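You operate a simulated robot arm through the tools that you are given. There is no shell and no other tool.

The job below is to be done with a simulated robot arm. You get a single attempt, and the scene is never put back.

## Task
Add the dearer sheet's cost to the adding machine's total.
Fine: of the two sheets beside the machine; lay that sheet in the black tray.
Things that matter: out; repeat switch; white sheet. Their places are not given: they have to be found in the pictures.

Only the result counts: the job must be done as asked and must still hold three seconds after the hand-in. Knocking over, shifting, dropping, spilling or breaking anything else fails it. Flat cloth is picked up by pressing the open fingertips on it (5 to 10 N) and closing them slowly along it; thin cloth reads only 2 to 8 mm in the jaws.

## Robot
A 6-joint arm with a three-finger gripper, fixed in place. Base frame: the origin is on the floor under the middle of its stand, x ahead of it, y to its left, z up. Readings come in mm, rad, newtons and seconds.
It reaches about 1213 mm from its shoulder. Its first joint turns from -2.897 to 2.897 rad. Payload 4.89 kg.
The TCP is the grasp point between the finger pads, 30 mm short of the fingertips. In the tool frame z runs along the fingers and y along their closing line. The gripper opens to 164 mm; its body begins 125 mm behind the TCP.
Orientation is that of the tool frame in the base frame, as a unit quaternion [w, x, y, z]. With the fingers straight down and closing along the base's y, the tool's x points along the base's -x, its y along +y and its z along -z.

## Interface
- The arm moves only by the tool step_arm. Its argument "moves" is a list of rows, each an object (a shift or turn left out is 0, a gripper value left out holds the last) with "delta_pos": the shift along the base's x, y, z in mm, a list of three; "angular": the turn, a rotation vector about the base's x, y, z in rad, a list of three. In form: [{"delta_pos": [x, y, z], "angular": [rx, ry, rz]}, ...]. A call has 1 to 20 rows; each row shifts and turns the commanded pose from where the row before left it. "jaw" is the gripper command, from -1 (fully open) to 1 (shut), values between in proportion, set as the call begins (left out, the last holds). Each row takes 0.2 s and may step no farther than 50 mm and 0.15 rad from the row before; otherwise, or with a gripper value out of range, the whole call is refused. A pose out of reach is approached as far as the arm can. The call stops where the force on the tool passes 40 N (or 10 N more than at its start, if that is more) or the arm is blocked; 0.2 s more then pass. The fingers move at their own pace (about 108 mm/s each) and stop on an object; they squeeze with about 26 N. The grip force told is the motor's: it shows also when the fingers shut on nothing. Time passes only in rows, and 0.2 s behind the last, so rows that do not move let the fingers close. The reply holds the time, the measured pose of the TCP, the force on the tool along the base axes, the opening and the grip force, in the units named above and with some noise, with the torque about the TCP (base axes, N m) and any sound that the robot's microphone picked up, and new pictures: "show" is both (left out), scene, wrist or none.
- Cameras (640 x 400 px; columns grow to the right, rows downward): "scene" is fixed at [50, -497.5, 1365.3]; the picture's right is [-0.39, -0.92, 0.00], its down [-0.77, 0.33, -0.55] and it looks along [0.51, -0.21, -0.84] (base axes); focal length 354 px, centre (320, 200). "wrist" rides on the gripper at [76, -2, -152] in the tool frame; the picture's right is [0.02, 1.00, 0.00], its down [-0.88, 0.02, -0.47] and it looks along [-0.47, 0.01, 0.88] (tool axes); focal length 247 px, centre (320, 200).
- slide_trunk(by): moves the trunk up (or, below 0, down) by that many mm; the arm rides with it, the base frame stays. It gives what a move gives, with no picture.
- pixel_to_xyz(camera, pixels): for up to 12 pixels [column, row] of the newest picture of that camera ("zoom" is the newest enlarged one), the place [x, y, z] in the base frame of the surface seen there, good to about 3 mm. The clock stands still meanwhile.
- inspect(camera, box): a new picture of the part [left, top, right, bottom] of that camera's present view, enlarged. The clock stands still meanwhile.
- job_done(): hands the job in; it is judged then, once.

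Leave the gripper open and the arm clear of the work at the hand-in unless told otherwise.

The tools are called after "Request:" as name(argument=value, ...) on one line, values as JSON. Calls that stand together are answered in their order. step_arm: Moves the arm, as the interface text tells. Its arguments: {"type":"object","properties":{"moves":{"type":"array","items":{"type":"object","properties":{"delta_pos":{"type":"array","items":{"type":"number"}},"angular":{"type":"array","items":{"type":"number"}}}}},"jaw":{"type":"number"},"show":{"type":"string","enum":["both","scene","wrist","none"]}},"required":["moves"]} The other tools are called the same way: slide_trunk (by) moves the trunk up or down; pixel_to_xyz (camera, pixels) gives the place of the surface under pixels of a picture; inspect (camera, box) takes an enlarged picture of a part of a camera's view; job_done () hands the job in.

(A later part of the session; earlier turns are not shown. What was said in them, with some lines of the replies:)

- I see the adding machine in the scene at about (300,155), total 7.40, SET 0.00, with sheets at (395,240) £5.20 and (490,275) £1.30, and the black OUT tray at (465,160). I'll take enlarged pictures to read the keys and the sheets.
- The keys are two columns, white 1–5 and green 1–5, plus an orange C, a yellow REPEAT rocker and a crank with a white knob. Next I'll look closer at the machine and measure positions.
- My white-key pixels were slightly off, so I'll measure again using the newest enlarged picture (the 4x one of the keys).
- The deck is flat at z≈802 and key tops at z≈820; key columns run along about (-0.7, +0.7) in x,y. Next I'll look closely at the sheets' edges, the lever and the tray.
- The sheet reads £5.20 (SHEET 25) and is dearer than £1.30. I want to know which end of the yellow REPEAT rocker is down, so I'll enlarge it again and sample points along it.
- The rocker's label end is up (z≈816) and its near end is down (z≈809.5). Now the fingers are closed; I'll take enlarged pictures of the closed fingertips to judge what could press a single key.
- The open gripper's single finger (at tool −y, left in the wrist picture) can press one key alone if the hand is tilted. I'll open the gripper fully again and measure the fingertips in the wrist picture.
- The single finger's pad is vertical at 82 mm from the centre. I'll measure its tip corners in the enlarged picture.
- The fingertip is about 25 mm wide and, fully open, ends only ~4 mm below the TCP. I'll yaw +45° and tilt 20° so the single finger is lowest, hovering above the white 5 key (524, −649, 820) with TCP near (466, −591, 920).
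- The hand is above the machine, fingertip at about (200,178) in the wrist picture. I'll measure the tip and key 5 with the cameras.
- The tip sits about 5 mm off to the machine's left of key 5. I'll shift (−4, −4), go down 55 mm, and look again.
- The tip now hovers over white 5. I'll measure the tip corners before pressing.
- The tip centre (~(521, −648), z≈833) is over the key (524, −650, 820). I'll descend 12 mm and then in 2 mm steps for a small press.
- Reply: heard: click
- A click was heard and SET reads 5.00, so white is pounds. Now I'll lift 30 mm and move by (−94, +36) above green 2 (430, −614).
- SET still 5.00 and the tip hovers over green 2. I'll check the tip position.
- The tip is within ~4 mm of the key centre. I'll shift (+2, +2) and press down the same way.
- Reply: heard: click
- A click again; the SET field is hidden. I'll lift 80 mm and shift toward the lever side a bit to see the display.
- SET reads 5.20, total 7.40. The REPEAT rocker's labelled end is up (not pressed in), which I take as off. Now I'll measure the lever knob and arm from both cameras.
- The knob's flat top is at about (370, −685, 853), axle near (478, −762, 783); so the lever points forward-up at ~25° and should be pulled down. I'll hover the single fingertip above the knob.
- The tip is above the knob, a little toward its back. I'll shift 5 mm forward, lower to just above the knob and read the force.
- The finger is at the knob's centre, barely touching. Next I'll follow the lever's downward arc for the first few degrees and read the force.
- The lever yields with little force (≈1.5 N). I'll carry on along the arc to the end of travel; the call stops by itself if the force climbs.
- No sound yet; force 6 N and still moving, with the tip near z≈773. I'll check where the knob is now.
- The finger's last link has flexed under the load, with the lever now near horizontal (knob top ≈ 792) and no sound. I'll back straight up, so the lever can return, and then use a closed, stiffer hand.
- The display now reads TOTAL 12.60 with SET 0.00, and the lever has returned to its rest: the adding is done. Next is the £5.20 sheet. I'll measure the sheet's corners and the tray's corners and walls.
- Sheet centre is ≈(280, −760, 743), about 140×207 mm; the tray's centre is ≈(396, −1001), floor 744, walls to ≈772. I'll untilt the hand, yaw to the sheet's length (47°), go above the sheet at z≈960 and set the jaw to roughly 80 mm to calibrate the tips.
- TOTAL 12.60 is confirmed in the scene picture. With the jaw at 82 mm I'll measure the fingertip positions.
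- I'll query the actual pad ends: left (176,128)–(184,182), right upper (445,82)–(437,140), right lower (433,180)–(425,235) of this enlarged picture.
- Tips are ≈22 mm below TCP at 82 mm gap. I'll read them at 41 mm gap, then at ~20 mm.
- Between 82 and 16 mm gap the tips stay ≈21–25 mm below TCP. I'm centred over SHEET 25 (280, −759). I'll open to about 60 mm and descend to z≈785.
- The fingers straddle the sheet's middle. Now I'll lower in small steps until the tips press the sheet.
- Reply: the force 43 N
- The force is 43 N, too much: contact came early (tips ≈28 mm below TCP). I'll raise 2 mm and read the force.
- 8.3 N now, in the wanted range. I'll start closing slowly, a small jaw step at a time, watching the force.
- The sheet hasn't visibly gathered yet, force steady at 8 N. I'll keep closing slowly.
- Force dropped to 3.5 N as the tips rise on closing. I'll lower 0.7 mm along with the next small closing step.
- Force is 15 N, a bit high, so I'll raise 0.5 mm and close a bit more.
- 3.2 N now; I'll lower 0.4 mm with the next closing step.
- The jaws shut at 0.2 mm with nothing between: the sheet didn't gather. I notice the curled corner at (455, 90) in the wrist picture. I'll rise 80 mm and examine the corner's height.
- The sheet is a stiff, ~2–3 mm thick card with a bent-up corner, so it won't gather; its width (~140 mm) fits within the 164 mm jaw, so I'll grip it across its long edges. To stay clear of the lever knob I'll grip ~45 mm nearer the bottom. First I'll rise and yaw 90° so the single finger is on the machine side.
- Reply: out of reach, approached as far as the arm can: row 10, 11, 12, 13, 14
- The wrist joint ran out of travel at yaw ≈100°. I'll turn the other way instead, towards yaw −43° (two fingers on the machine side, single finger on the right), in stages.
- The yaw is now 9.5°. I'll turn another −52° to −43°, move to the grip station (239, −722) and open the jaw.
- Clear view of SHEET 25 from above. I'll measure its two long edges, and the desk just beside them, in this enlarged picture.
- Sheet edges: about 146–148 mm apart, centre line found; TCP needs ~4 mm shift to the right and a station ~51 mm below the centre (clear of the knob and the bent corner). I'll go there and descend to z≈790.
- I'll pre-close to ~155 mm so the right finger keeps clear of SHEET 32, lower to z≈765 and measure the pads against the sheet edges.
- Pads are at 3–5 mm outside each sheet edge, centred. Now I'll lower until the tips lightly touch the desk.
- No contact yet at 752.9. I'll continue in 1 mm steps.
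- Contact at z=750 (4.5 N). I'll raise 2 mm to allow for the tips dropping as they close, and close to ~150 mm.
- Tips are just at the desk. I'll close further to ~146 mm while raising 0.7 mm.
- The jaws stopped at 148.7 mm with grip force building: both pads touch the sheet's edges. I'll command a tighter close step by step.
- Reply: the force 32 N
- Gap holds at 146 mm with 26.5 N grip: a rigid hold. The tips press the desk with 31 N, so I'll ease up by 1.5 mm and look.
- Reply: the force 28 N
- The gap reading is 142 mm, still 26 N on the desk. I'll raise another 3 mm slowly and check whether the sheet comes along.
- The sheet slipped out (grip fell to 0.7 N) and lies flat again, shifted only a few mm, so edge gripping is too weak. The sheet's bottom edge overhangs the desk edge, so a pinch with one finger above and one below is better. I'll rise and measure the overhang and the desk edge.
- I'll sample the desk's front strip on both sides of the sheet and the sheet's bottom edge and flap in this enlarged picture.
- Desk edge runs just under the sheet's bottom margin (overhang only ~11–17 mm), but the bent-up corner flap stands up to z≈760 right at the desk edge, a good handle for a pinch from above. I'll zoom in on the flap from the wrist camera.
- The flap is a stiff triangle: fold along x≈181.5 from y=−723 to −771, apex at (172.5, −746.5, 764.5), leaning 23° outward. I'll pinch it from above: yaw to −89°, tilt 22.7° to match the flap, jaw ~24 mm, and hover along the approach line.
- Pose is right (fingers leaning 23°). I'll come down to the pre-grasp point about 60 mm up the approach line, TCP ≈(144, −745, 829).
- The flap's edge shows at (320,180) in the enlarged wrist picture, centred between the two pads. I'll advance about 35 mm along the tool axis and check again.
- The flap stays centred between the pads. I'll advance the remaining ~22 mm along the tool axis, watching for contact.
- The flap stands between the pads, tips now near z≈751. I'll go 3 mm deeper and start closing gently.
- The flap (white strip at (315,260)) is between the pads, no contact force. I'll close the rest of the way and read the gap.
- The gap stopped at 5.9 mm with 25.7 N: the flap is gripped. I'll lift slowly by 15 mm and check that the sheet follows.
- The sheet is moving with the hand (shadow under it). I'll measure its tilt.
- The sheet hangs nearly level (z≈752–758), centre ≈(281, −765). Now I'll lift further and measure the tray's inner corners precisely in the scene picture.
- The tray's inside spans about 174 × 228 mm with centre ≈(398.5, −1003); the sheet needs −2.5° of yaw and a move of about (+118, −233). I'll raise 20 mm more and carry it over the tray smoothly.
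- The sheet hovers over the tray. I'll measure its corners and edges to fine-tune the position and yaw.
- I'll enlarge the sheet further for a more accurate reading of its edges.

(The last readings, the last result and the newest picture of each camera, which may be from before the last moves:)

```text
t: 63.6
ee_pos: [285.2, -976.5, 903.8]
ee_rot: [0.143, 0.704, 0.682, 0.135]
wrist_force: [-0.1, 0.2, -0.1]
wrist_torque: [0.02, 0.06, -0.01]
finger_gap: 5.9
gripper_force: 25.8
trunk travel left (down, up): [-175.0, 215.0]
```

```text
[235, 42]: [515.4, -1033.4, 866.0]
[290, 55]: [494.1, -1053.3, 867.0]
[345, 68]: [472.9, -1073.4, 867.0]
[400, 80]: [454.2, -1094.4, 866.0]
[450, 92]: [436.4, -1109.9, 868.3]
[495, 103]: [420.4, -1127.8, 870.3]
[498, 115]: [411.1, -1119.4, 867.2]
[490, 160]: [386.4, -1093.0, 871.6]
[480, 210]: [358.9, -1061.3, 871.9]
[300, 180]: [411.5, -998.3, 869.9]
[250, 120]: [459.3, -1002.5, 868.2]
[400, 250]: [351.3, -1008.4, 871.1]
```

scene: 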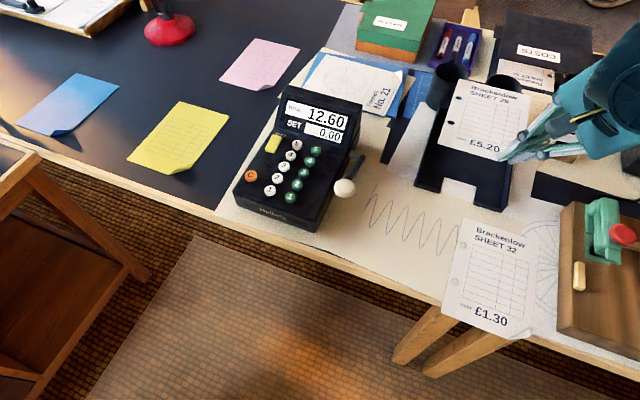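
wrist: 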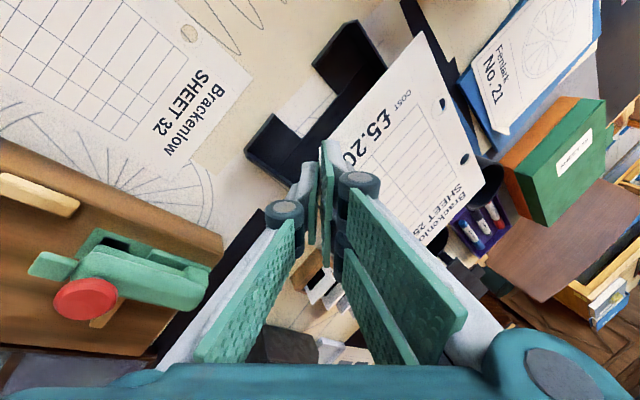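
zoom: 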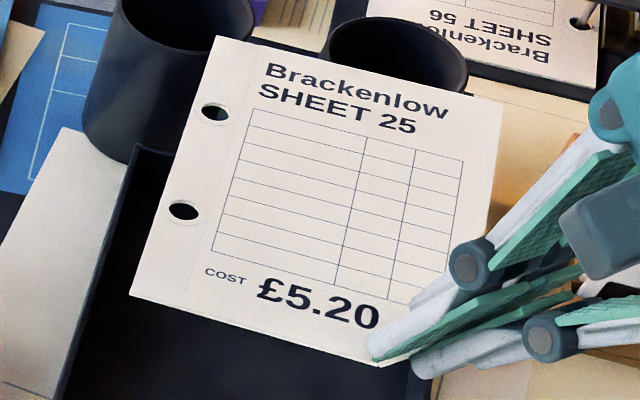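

The sheet centre is within 2 mm of the tray centre; it needs about +1.6° yaw. I'll correct that with a small shift and lower to about 45 mm above the tray floor.

Request:
step_arm(moves=[{"delta_pos": [-0.8, -2.5, 0], "angular": [0, 0, 0.014]}, {"delta_pos": [-0.9, -2.6, 0], "angular": [0, 0, 0.014]}, {"delta_pos": [0, 0, -20]}, {"delta_pos": [0, 0, -25]}, {"delta_pos": [0, 0, -25]}, {}, {}], show="both")

Request:
inspect(camera="scene", box=[405, 80, 545, 220])

Request:
inspect(camera="wrist", box=[230, 0, 530, 260])

```text
t: 65.2
ee_pos: [282.6, -981.5, 833.5]
ee_rot: [0.141, 0.693, 0.693, 0.137]
wrist_force: [0.1, -0.2, 0.2]
wrist_torque: [0.03, 0.05, 0.01]
finger_gap: 6.1
gripper_force: 26.4
trunk travel left (down, up): [-175.0, 215.0]
```

scene: 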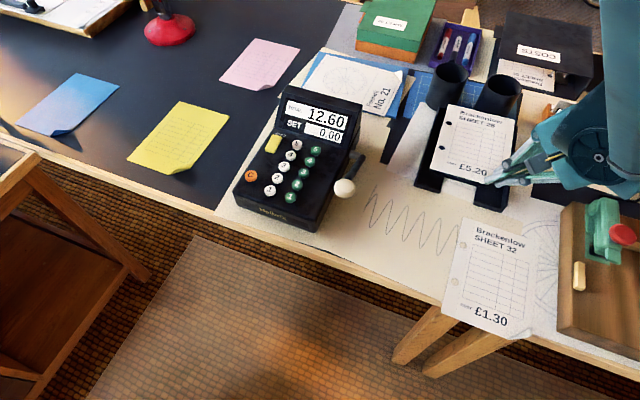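
wrist: 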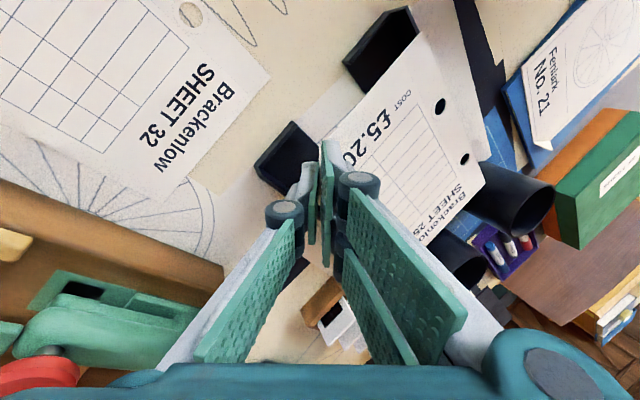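

```text
2.86 times, centred on (475, 150) of scene
```

zoom: 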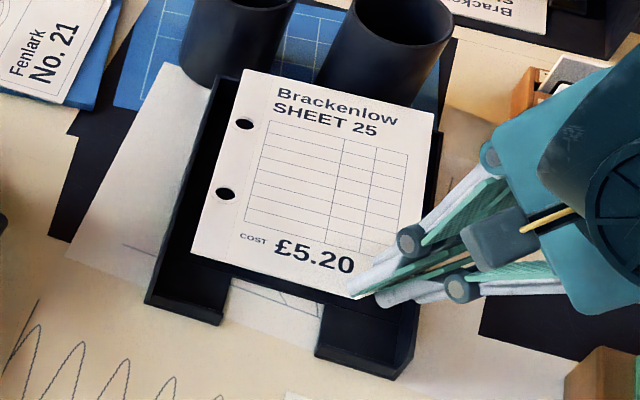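

```text
1.54 times, centred on (380, 130) of wrist
```

zoom: 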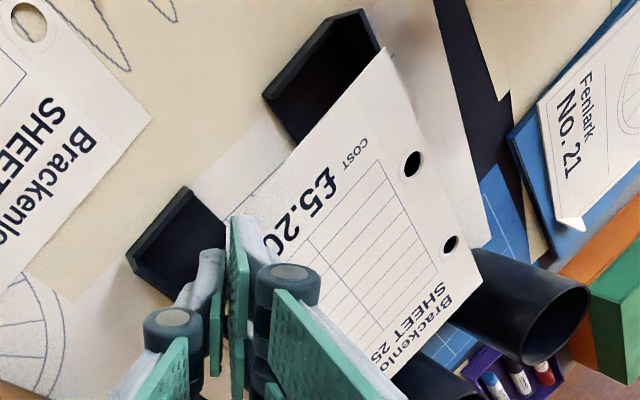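

I'll re-measure the sheet's edges at this height from the scene camera.

Request:
inspect(camera="scene", box=[425, 95, 535, 205])

```text
3.64 times, centred on (480, 150) of scene
```

zoom: 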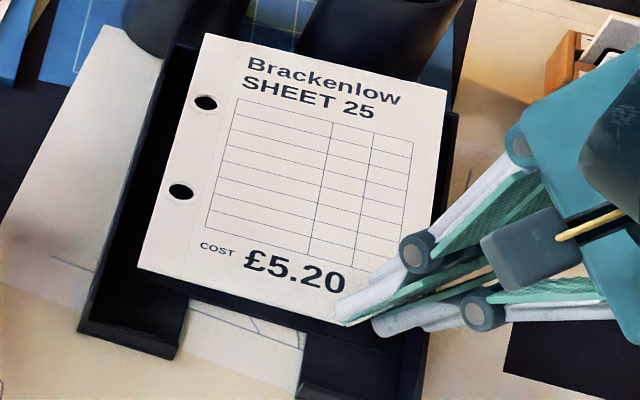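

Request:
pixel_to_xyz(camera="zoom", pixels=[[206, 38], [194, 80], [181, 125], [168, 170], [155, 215], [142, 260], [145, 267], [190, 279], [235, 292], [280, 306], [325, 320], [300, 180]])

Request:
pixel_to_xyz(camera="zoom", pixels=[[215, 37], [260, 46], [310, 57], [360, 69], [400, 78], [440, 87], [444, 95], [440, 130], [434, 170], [428, 205], [452, 118], [160, 90]])

```text
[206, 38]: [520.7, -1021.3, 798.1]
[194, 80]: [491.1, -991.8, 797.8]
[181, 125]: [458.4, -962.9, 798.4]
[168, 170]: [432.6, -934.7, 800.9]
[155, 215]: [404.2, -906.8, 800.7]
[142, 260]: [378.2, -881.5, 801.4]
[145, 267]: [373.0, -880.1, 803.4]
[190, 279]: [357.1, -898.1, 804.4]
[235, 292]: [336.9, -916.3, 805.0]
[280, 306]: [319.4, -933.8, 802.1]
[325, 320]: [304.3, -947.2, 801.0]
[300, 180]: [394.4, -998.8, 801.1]
```

```text
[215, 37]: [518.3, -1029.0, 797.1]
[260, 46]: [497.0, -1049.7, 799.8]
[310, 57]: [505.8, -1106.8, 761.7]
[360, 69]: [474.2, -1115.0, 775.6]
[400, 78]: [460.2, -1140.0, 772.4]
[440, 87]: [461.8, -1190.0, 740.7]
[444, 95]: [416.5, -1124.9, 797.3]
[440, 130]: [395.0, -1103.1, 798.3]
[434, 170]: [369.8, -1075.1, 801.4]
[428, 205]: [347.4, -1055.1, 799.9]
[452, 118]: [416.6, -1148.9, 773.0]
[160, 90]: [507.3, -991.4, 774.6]
```

The sheet is aligned and centred (12 mm to each side wall, ~9 mm front and back). I'll lower another 38 mm and look.

Request:
step_arm(moves=[{"delta_pos": [0, 0, -13]}, {"delta_pos": [0, 0, -13]}, {"delta_pos": [0, 0, -12]}, {}, {}], show="both")

Request:
inspect(camera="scene", box=[425, 95, 535, 220])

Request:
inspect(camera="wrist", box=[230, 0, 530, 260])

```text
t: 66.4
ee_pos: [284.1, -980.4, 795.6]
ee_rot: [0.141, 0.694, 0.692, 0.138]
wrist_force: [-0.2, -0.3, -0.7]
wrist_torque: [0.0, 0.05, 0.02]
finger_gap: 5.6
gripper_force: 25.5
trunk travel left (down, up): [-175.0, 215.0]
```

scene: 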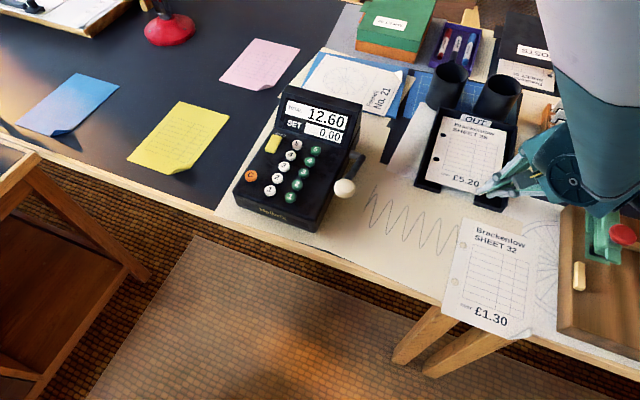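
wrist: 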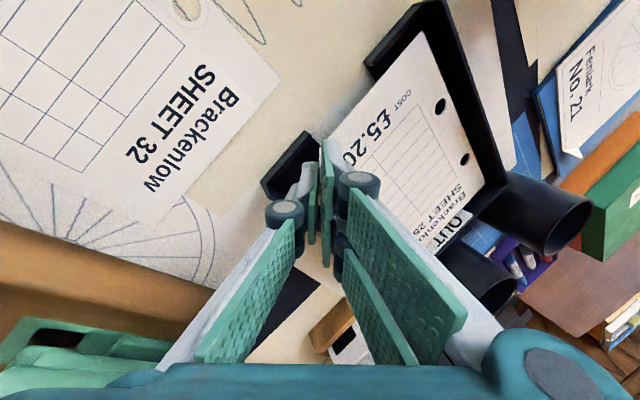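

```text
3.20 times, centred on (480, 158) of scene
```

zoom: 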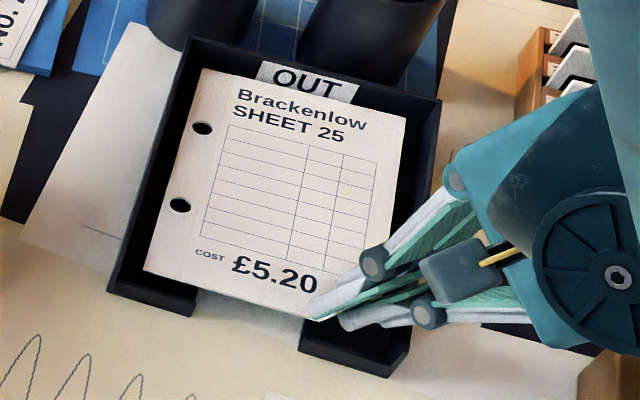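

```text
1.54 times, centred on (380, 130) of wrist
```

zoom: 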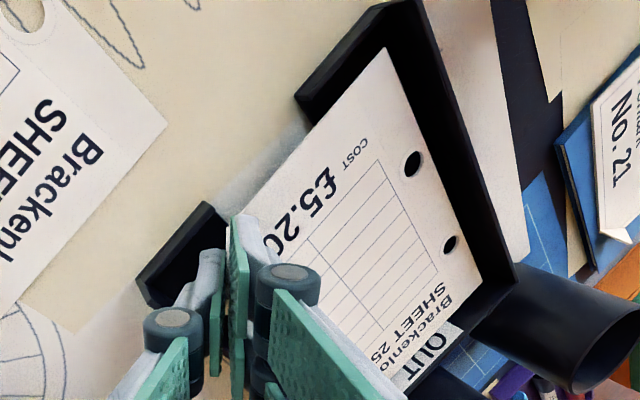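

The sheet is inside the walls with even margins. Before the last few millimetres, I'll check how near the arm's wrist is to the green tool on the board at right.

Request:
inspect(camera="scene", box=[520, 130, 640, 270])

Request:
pixel_to_xyz(camera="scene", pixels=[[600, 208], [585, 208], [625, 205], [610, 214], [600, 240], [620, 233], [602, 225], [635, 200], [560, 195], [590, 160], [610, 250], [590, 215]])

```text
2.86 times, centred on (580, 200) of scene
```

zoom: 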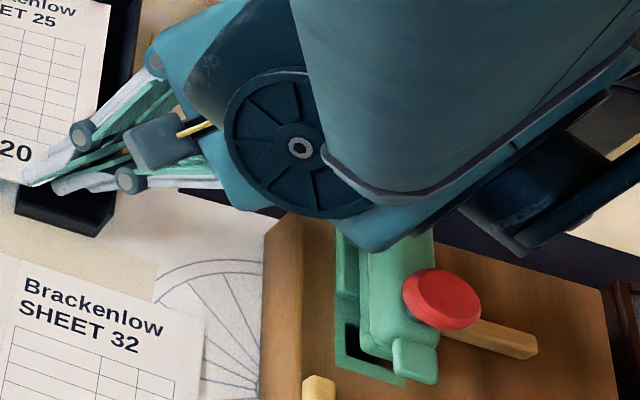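

```text
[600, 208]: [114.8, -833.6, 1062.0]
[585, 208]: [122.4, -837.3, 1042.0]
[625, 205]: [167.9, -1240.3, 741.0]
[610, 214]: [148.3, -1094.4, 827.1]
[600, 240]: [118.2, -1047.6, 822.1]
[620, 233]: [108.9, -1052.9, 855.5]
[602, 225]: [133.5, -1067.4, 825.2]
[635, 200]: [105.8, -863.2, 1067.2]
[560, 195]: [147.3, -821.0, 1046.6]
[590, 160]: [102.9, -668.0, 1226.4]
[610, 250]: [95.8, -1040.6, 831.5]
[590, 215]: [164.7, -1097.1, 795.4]
```

The arm's wrist is above z≈1040, well clear of the tool (z≤855). I'll lower the last stretch in small steps and watch the force.

Request:
step_arm(moves=[{"delta_pos": [0, 0, -5]}, {"delta_pos": [0, 0, -3]}, {"delta_pos": [0, 0, -2]}, {}], show="none")

```text
t: 67.4
ee_pos: [284.0, -981.2, 785.1]
ee_rot: [0.141, 0.694, 0.692, 0.137]
wrist_force: [-0.2, 0.0, -1.4]
wrist_torque: [0.0, 0.05, -0.01]
finger_gap: 6.0
gripper_force: 26.3
trunk travel left (down, up): [-175.0, 215.0]
```

Request:
step_arm(moves=[{"delta_pos": [0, 0, -2]}, {"delta_pos": [0, 0, -2]}, {}], show="both")

Request:
inspect(camera="scene", box=[425, 95, 535, 220])

Request:
inspect(camera="wrist", box=[250, 70, 410, 230])

```text
t: 68.2
ee_pos: [283.8, -980.9, 781.3]
ee_rot: [0.141, 0.693, 0.694, 0.138]
wrist_force: [0.5, -0.8, -0.6]
wrist_torque: [-0.01, -0.04, -0.01]
finger_gap: 6.0
gripper_force: 25.8
trunk travel left (down, up): [-175.0, 215.0]
```

scene: 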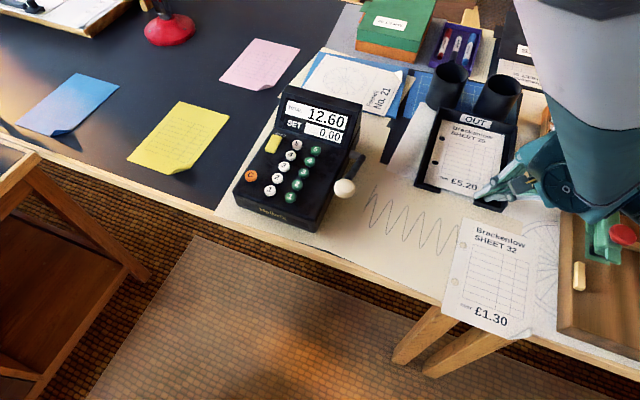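
wrist: 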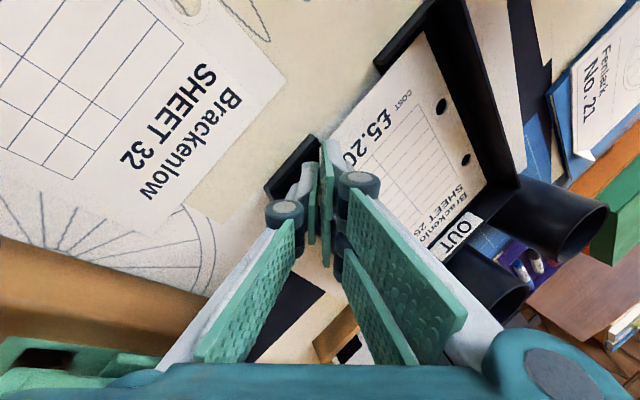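

```text
3.20 times, centred on (480, 158) of scene
```

zoom: 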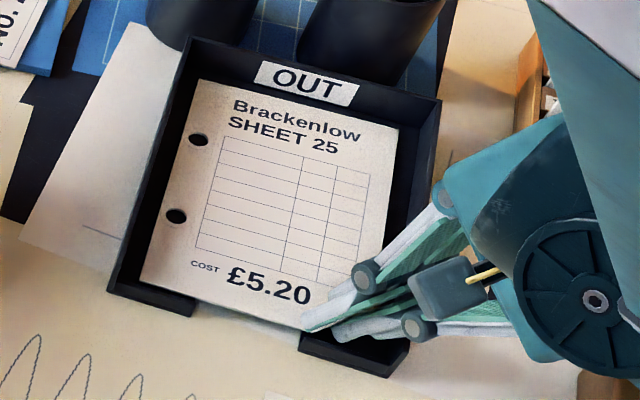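

```text
2.50 times, centred on (330, 150) of wrist
```

zoom: 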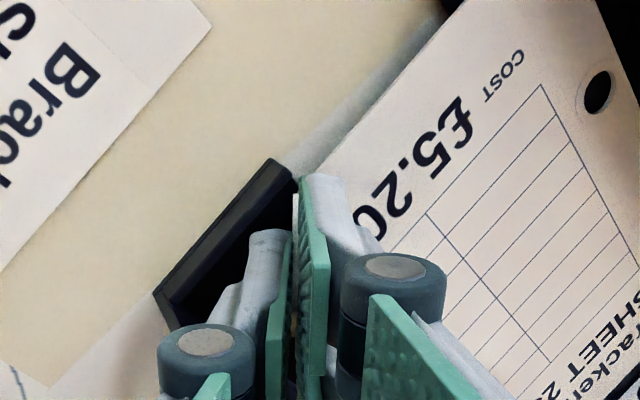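

The sheet lies within the tray outline; I'll measure its height above the floor.

Request:
inspect(camera="scene", box=[425, 95, 535, 220])

Request:
pixel_to_xyz(camera="zoom", pixels=[[205, 85], [300, 105], [392, 130], [180, 170], [280, 190], [370, 220], [150, 275], [220, 300], [295, 325], [130, 285], [325, 355], [420, 200]])

```text
3.20 times, centred on (480, 158) of scene
```

zoom: 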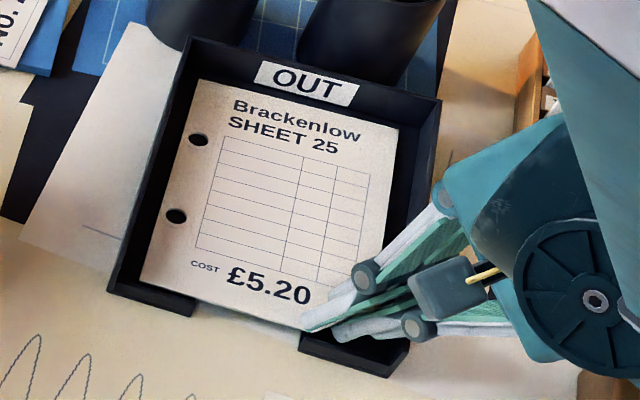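

```text
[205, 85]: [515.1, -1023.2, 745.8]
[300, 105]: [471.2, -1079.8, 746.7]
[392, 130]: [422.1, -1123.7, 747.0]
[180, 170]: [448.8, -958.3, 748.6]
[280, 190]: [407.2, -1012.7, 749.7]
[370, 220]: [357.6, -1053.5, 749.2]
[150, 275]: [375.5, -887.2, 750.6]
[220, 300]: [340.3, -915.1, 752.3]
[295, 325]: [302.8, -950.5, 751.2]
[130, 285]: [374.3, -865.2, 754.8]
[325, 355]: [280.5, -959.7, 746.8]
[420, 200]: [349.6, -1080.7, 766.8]
```

The back edge is on the tray floor (z≈746), the front edge only ~5 mm above it. I'll open just enough (≈15 mm) to free the flap without touching the tray's lip.

Request:
step_arm(moves=[{}, {}, {}], jaw=0.82, show="both")

Request:
inspect(camera="scene", box=[425, 95, 535, 220])

Request:
inspect(camera="wrist", box=[250, 70, 410, 230])

```text
t: 69.0
ee_pos: [283.2, -979.1, 783.1]
ee_rot: [0.142, 0.694, 0.692, 0.137]
wrist_force: [-1.0, -1.2, 7.3]
wrist_torque: [0.04, 0.04, -0.03]
finger_gap: 14.6
gripper_force: 0.1
trunk travel left (down, up): [-175.0, 215.0]
```

scene: 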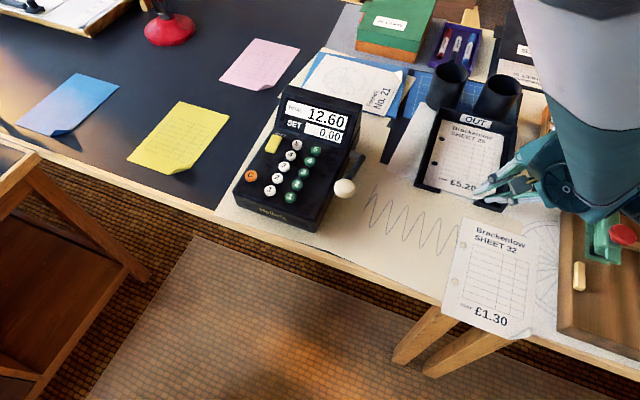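
wrist: 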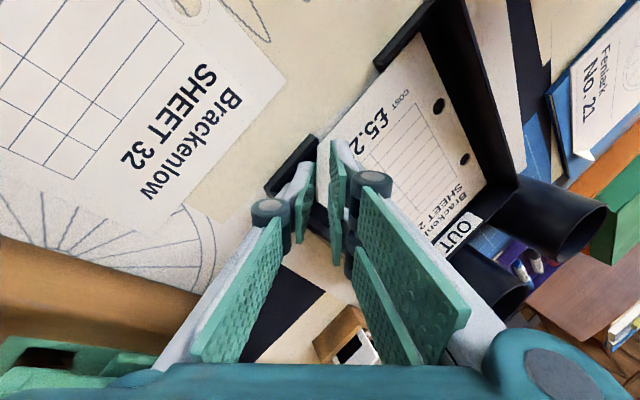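

```text
3.20 times, centred on (480, 158) of scene
```

zoom: 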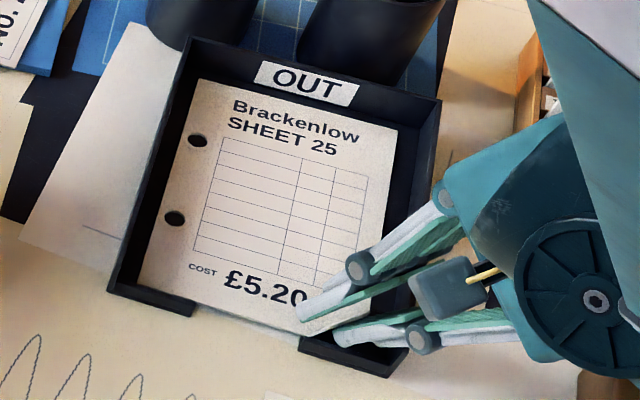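

```text
2.50 times, centred on (330, 150) of wrist
```

zoom: 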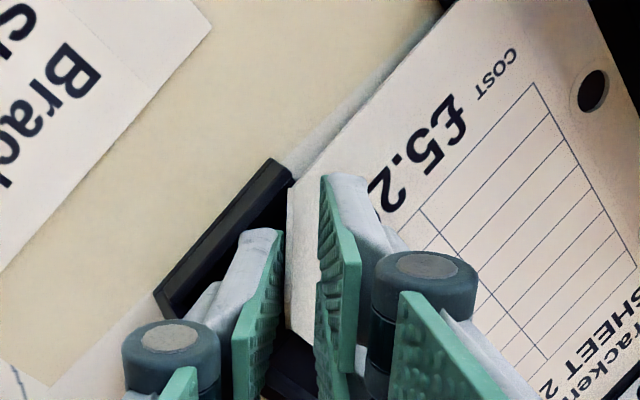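

The sheet dropped in place; 7 N shows the outer fingertip touching the tray floor. I'll withdraw slowly along the flap's slant.

Request:
step_arm(moves=[{"delta_pos": [-0.8, 0, 1.8]}, {"delta_pos": [-0.8, 0, 1.8]}, {}], show="none")

```text
t: 69.8
ee_pos: [283.4, -981.7, 786.3]
ee_rot: [0.142, 0.693, 0.693, 0.137]
wrist_force: [1.9, 0.3, 2.6]
wrist_torque: [0.02, -0.04, -0.03]
finger_gap: 14.0
gripper_force: 0.0
trunk travel left (down, up): [-175.0, 215.0]
```

Request:
step_arm(moves=[{"delta_pos": [-0.8, 0, 1.9]}, {"delta_pos": [-0.8, 0, 1.9]}, {"delta_pos": [-0.8, 0, 1.9]}, {}], show="both")

Request:
inspect(camera="wrist", box=[250, 70, 410, 230])

Request:
inspect(camera="scene", box=[425, 95, 535, 220])

```text
t: 70.8
ee_pos: [279.4, -980.7, 792.9]
ee_rot: [0.141, 0.694, 0.693, 0.137]
wrist_force: [0.5, -0.3, 0.7]
wrist_torque: [0.01, -0.05, 0.01]
finger_gap: 14.7
gripper_force: 0.0
trunk travel left (down, up): [-175.0, 215.0]
```

scene: 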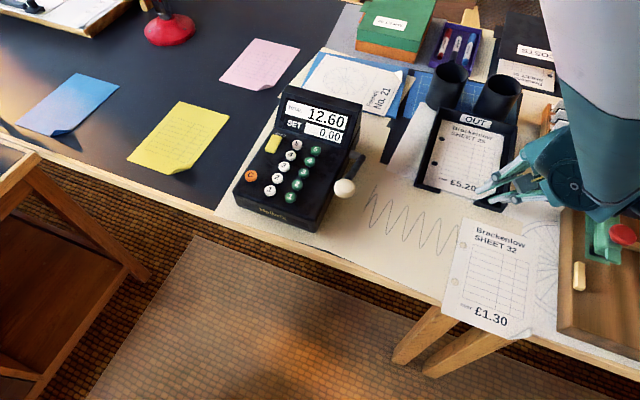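
wrist: 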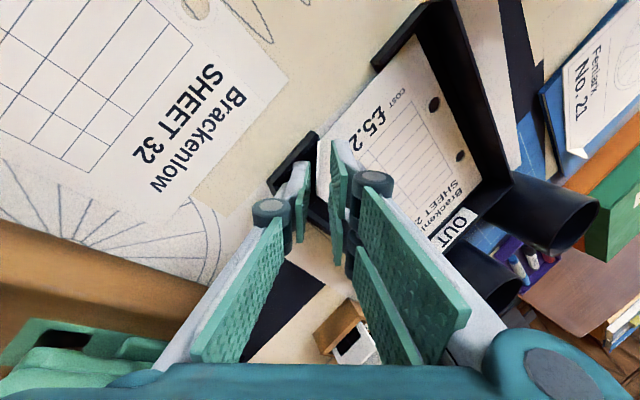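

```text
2.50 times, centred on (330, 150) of wrist
```

zoom: 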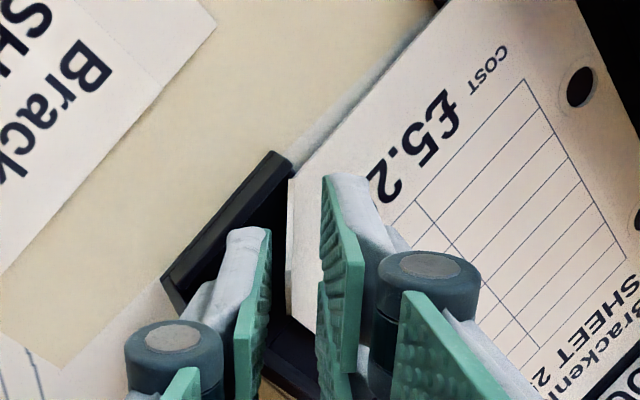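

```text
3.20 times, centred on (480, 158) of scene
```

zoom: 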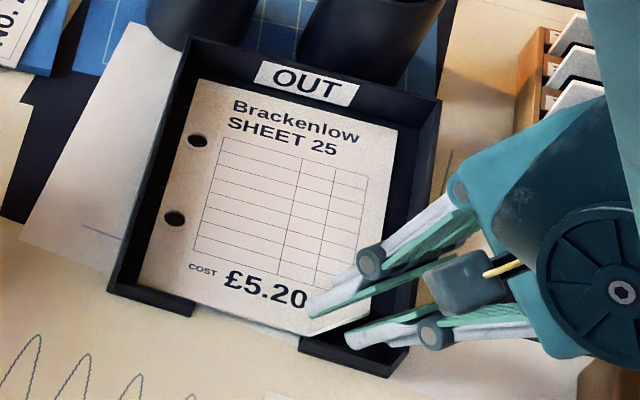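

The flap is free and the sheet stays put. I'll withdraw further along the same line, then straight up and away.

Request:
step_arm(moves=[{"delta_pos": [-2, 0, 5]}, {"delta_pos": [-3, 0, 7]}, {"delta_pos": [-5, 0, 12]}, {"delta_pos": [-8, 0, 20]}, {"delta_pos": [-8, 0, 25]}, {"delta_pos": [-8, 0, 30]}, {"delta_pos": [0, 0, 40]}, {}], show="both")

Request:
inspect(camera="scene", box=[405, 80, 545, 220])

```text
t: 72.6
ee_pos: [248.7, -982.7, 931.9]
ee_rot: [0.141, 0.694, 0.692, 0.137]
wrist_force: [0.6, -0.3, 0.5]
wrist_torque: [-0.04, 0.0, 0.01]
finger_gap: 14.7
gripper_force: 0.1
trunk travel left (down, up): [-175.0, 215.0]
```

scene: 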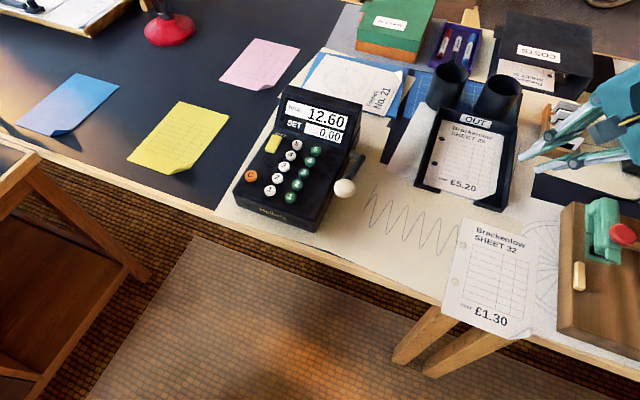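
wrist: 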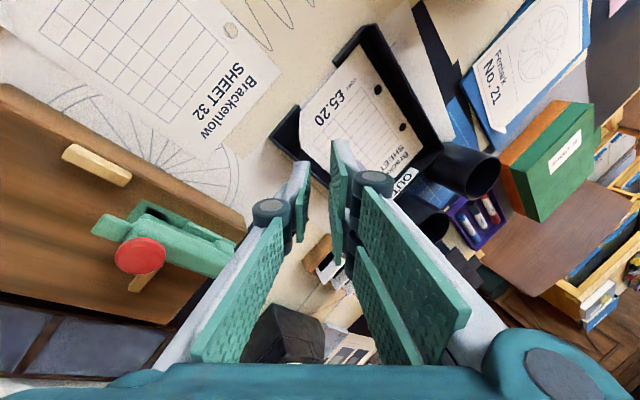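

```text
2.86 times, centred on (475, 150) of scene
```

zoom: 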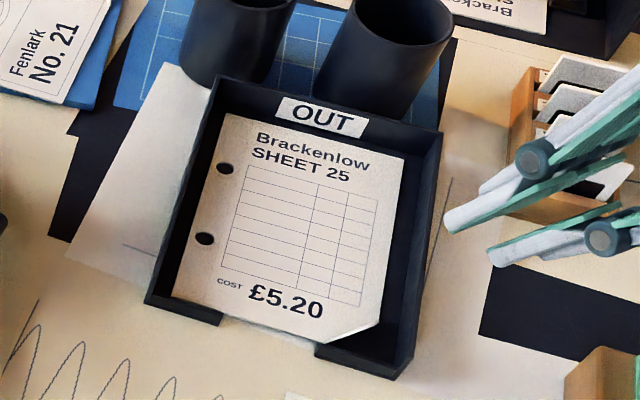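

SHEET 25 lies in the OUT tray. I'll check its height at several points for flatness.

Request:
pixel_to_xyz(camera="zoom", pixels=[[228, 120], [400, 160], [180, 290], [220, 305], [300, 330], [335, 335], [300, 220], [385, 300], [200, 220], [165, 300], [330, 355], [150, 300]])

Request:
inspect(camera="scene", box=[435, 200, 545, 345])

Request:
inspect(camera="scene", box=[230, 80, 370, 240])

```text
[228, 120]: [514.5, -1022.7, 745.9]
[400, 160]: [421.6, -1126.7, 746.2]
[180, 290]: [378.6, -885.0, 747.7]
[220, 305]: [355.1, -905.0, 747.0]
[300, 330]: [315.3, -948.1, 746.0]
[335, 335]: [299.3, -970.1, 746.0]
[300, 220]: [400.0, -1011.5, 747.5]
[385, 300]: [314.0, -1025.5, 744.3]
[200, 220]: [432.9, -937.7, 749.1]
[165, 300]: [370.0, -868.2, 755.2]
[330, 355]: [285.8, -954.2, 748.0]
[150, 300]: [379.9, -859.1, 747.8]
```

```text
2.76 times, centred on (490, 272) of scene
```

zoom: 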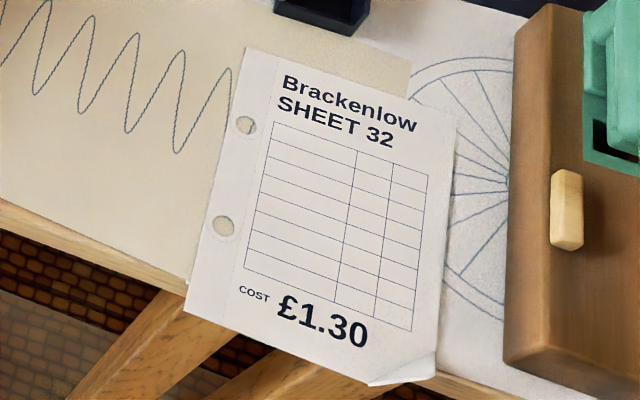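

```text
2.50 times, centred on (300, 160) of scene
```

zoom: 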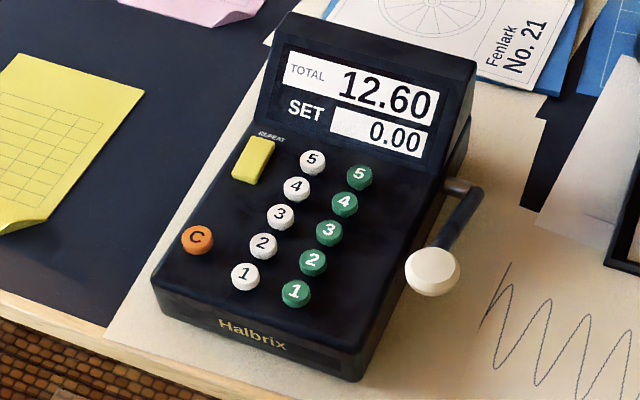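

The sheet lies flat (z≈746) in the tray, SHEET 32 is untouched, the machine shows TOTAL 12.60 and SET 0.00. I'll raise the arm, back it away toward the robot and open the gripper.

Request:
step_arm(moves=[{"delta_pos": [0, 0, 40]}, {"delta_pos": [0, 0, 40]}, {"delta_pos": [0, 20, 30]}, {"delta_pos": [0, 40, 10]}, {"delta_pos": [0, 45, 0]}, {"delta_pos": [0, 45, 0]}, {"delta_pos": [0, 45, 0]}, {"delta_pos": [0, 45, 0]}, {"delta_pos": [0, 45, 0]}, {"delta_pos": [0, 40, 0]}, {}, {}], jaw=0.82, show="none")

Request:
step_arm(moves=[{}, {}, {}, {}, {}, {}], jaw=-1, show="both")

```text
t: 75.2
ee_pos: [242.6, -658.1, 1049.3]
ee_rot: [0.142, 0.694, 0.693, 0.137]
wrist_force: [-0.7, 0.5, 0.6]
wrist_torque: [-0.11, 0.0, -0.06]
finger_gap: 14.6
gripper_force: 0.0
trunk travel left (down, up): [-175.0, 215.0]
```

```text
t: 76.6
ee_pos: [244.7, -658.7, 1049.5]
ee_rot: [0.141, 0.694, 0.693, 0.137]
wrist_force: [-0.5, -0.2, 0.3]
wrist_torque: [-0.02, 0.04, -0.03]
finger_gap: 164.2
gripper_force: 0.0
trunk travel left (down, up): [-175.0, 215.0]
```

scene: 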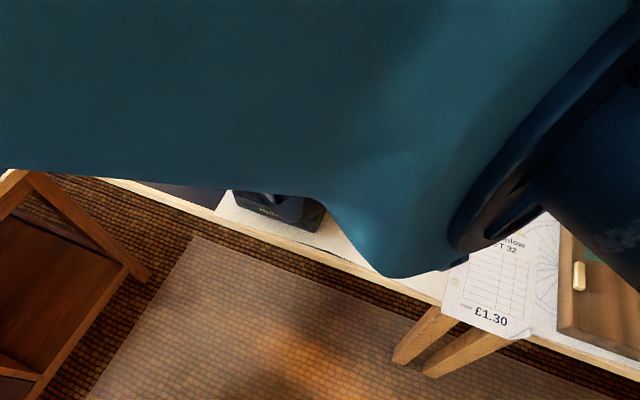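
wrist: 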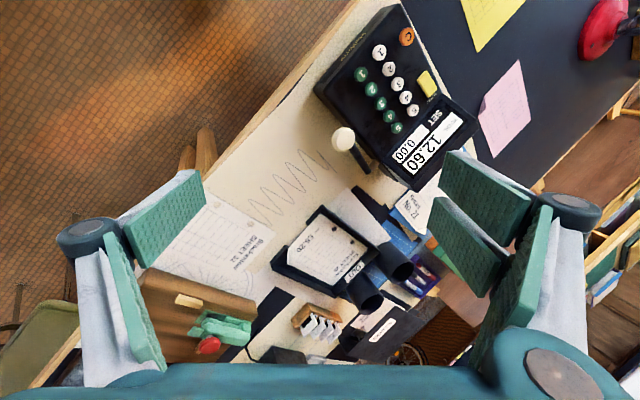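

The wrist picture shows TOTAL 12.60, SET 0.00 and SHEET 25 in the OUT tray; the gripper is open and the arm is clear at z≈1049. I'll hand the job in.

Request:
job_done()

```text
The job is handed in.
```

The dearer sheet's cost, £5.20 (SHEET 25), is added and the sheet is in the OUT tray. I handed the job in; no verdict came back.

- **Adding machine:** the total went from 7.40 to 12.60 with one lever pull, and SET cleared to 0.00. I left the REPEAT switch as it was.
- **Sheet:** it lies flat in the tray, inside the walls, picked up by its bent corner. My first two tries, gathering it from the middle and gripping the long edges, failed and only shifted it a few millimetres on the desk.
- **Around it:** SHEET 32 (£1.30) looks undisturbed, and I saw nothing else moved. While I was releasing the sheet, a fingertip pressed the tray with about 7 N, and I saw no shift.

The gripper is open and the arm is raised clear of the work.
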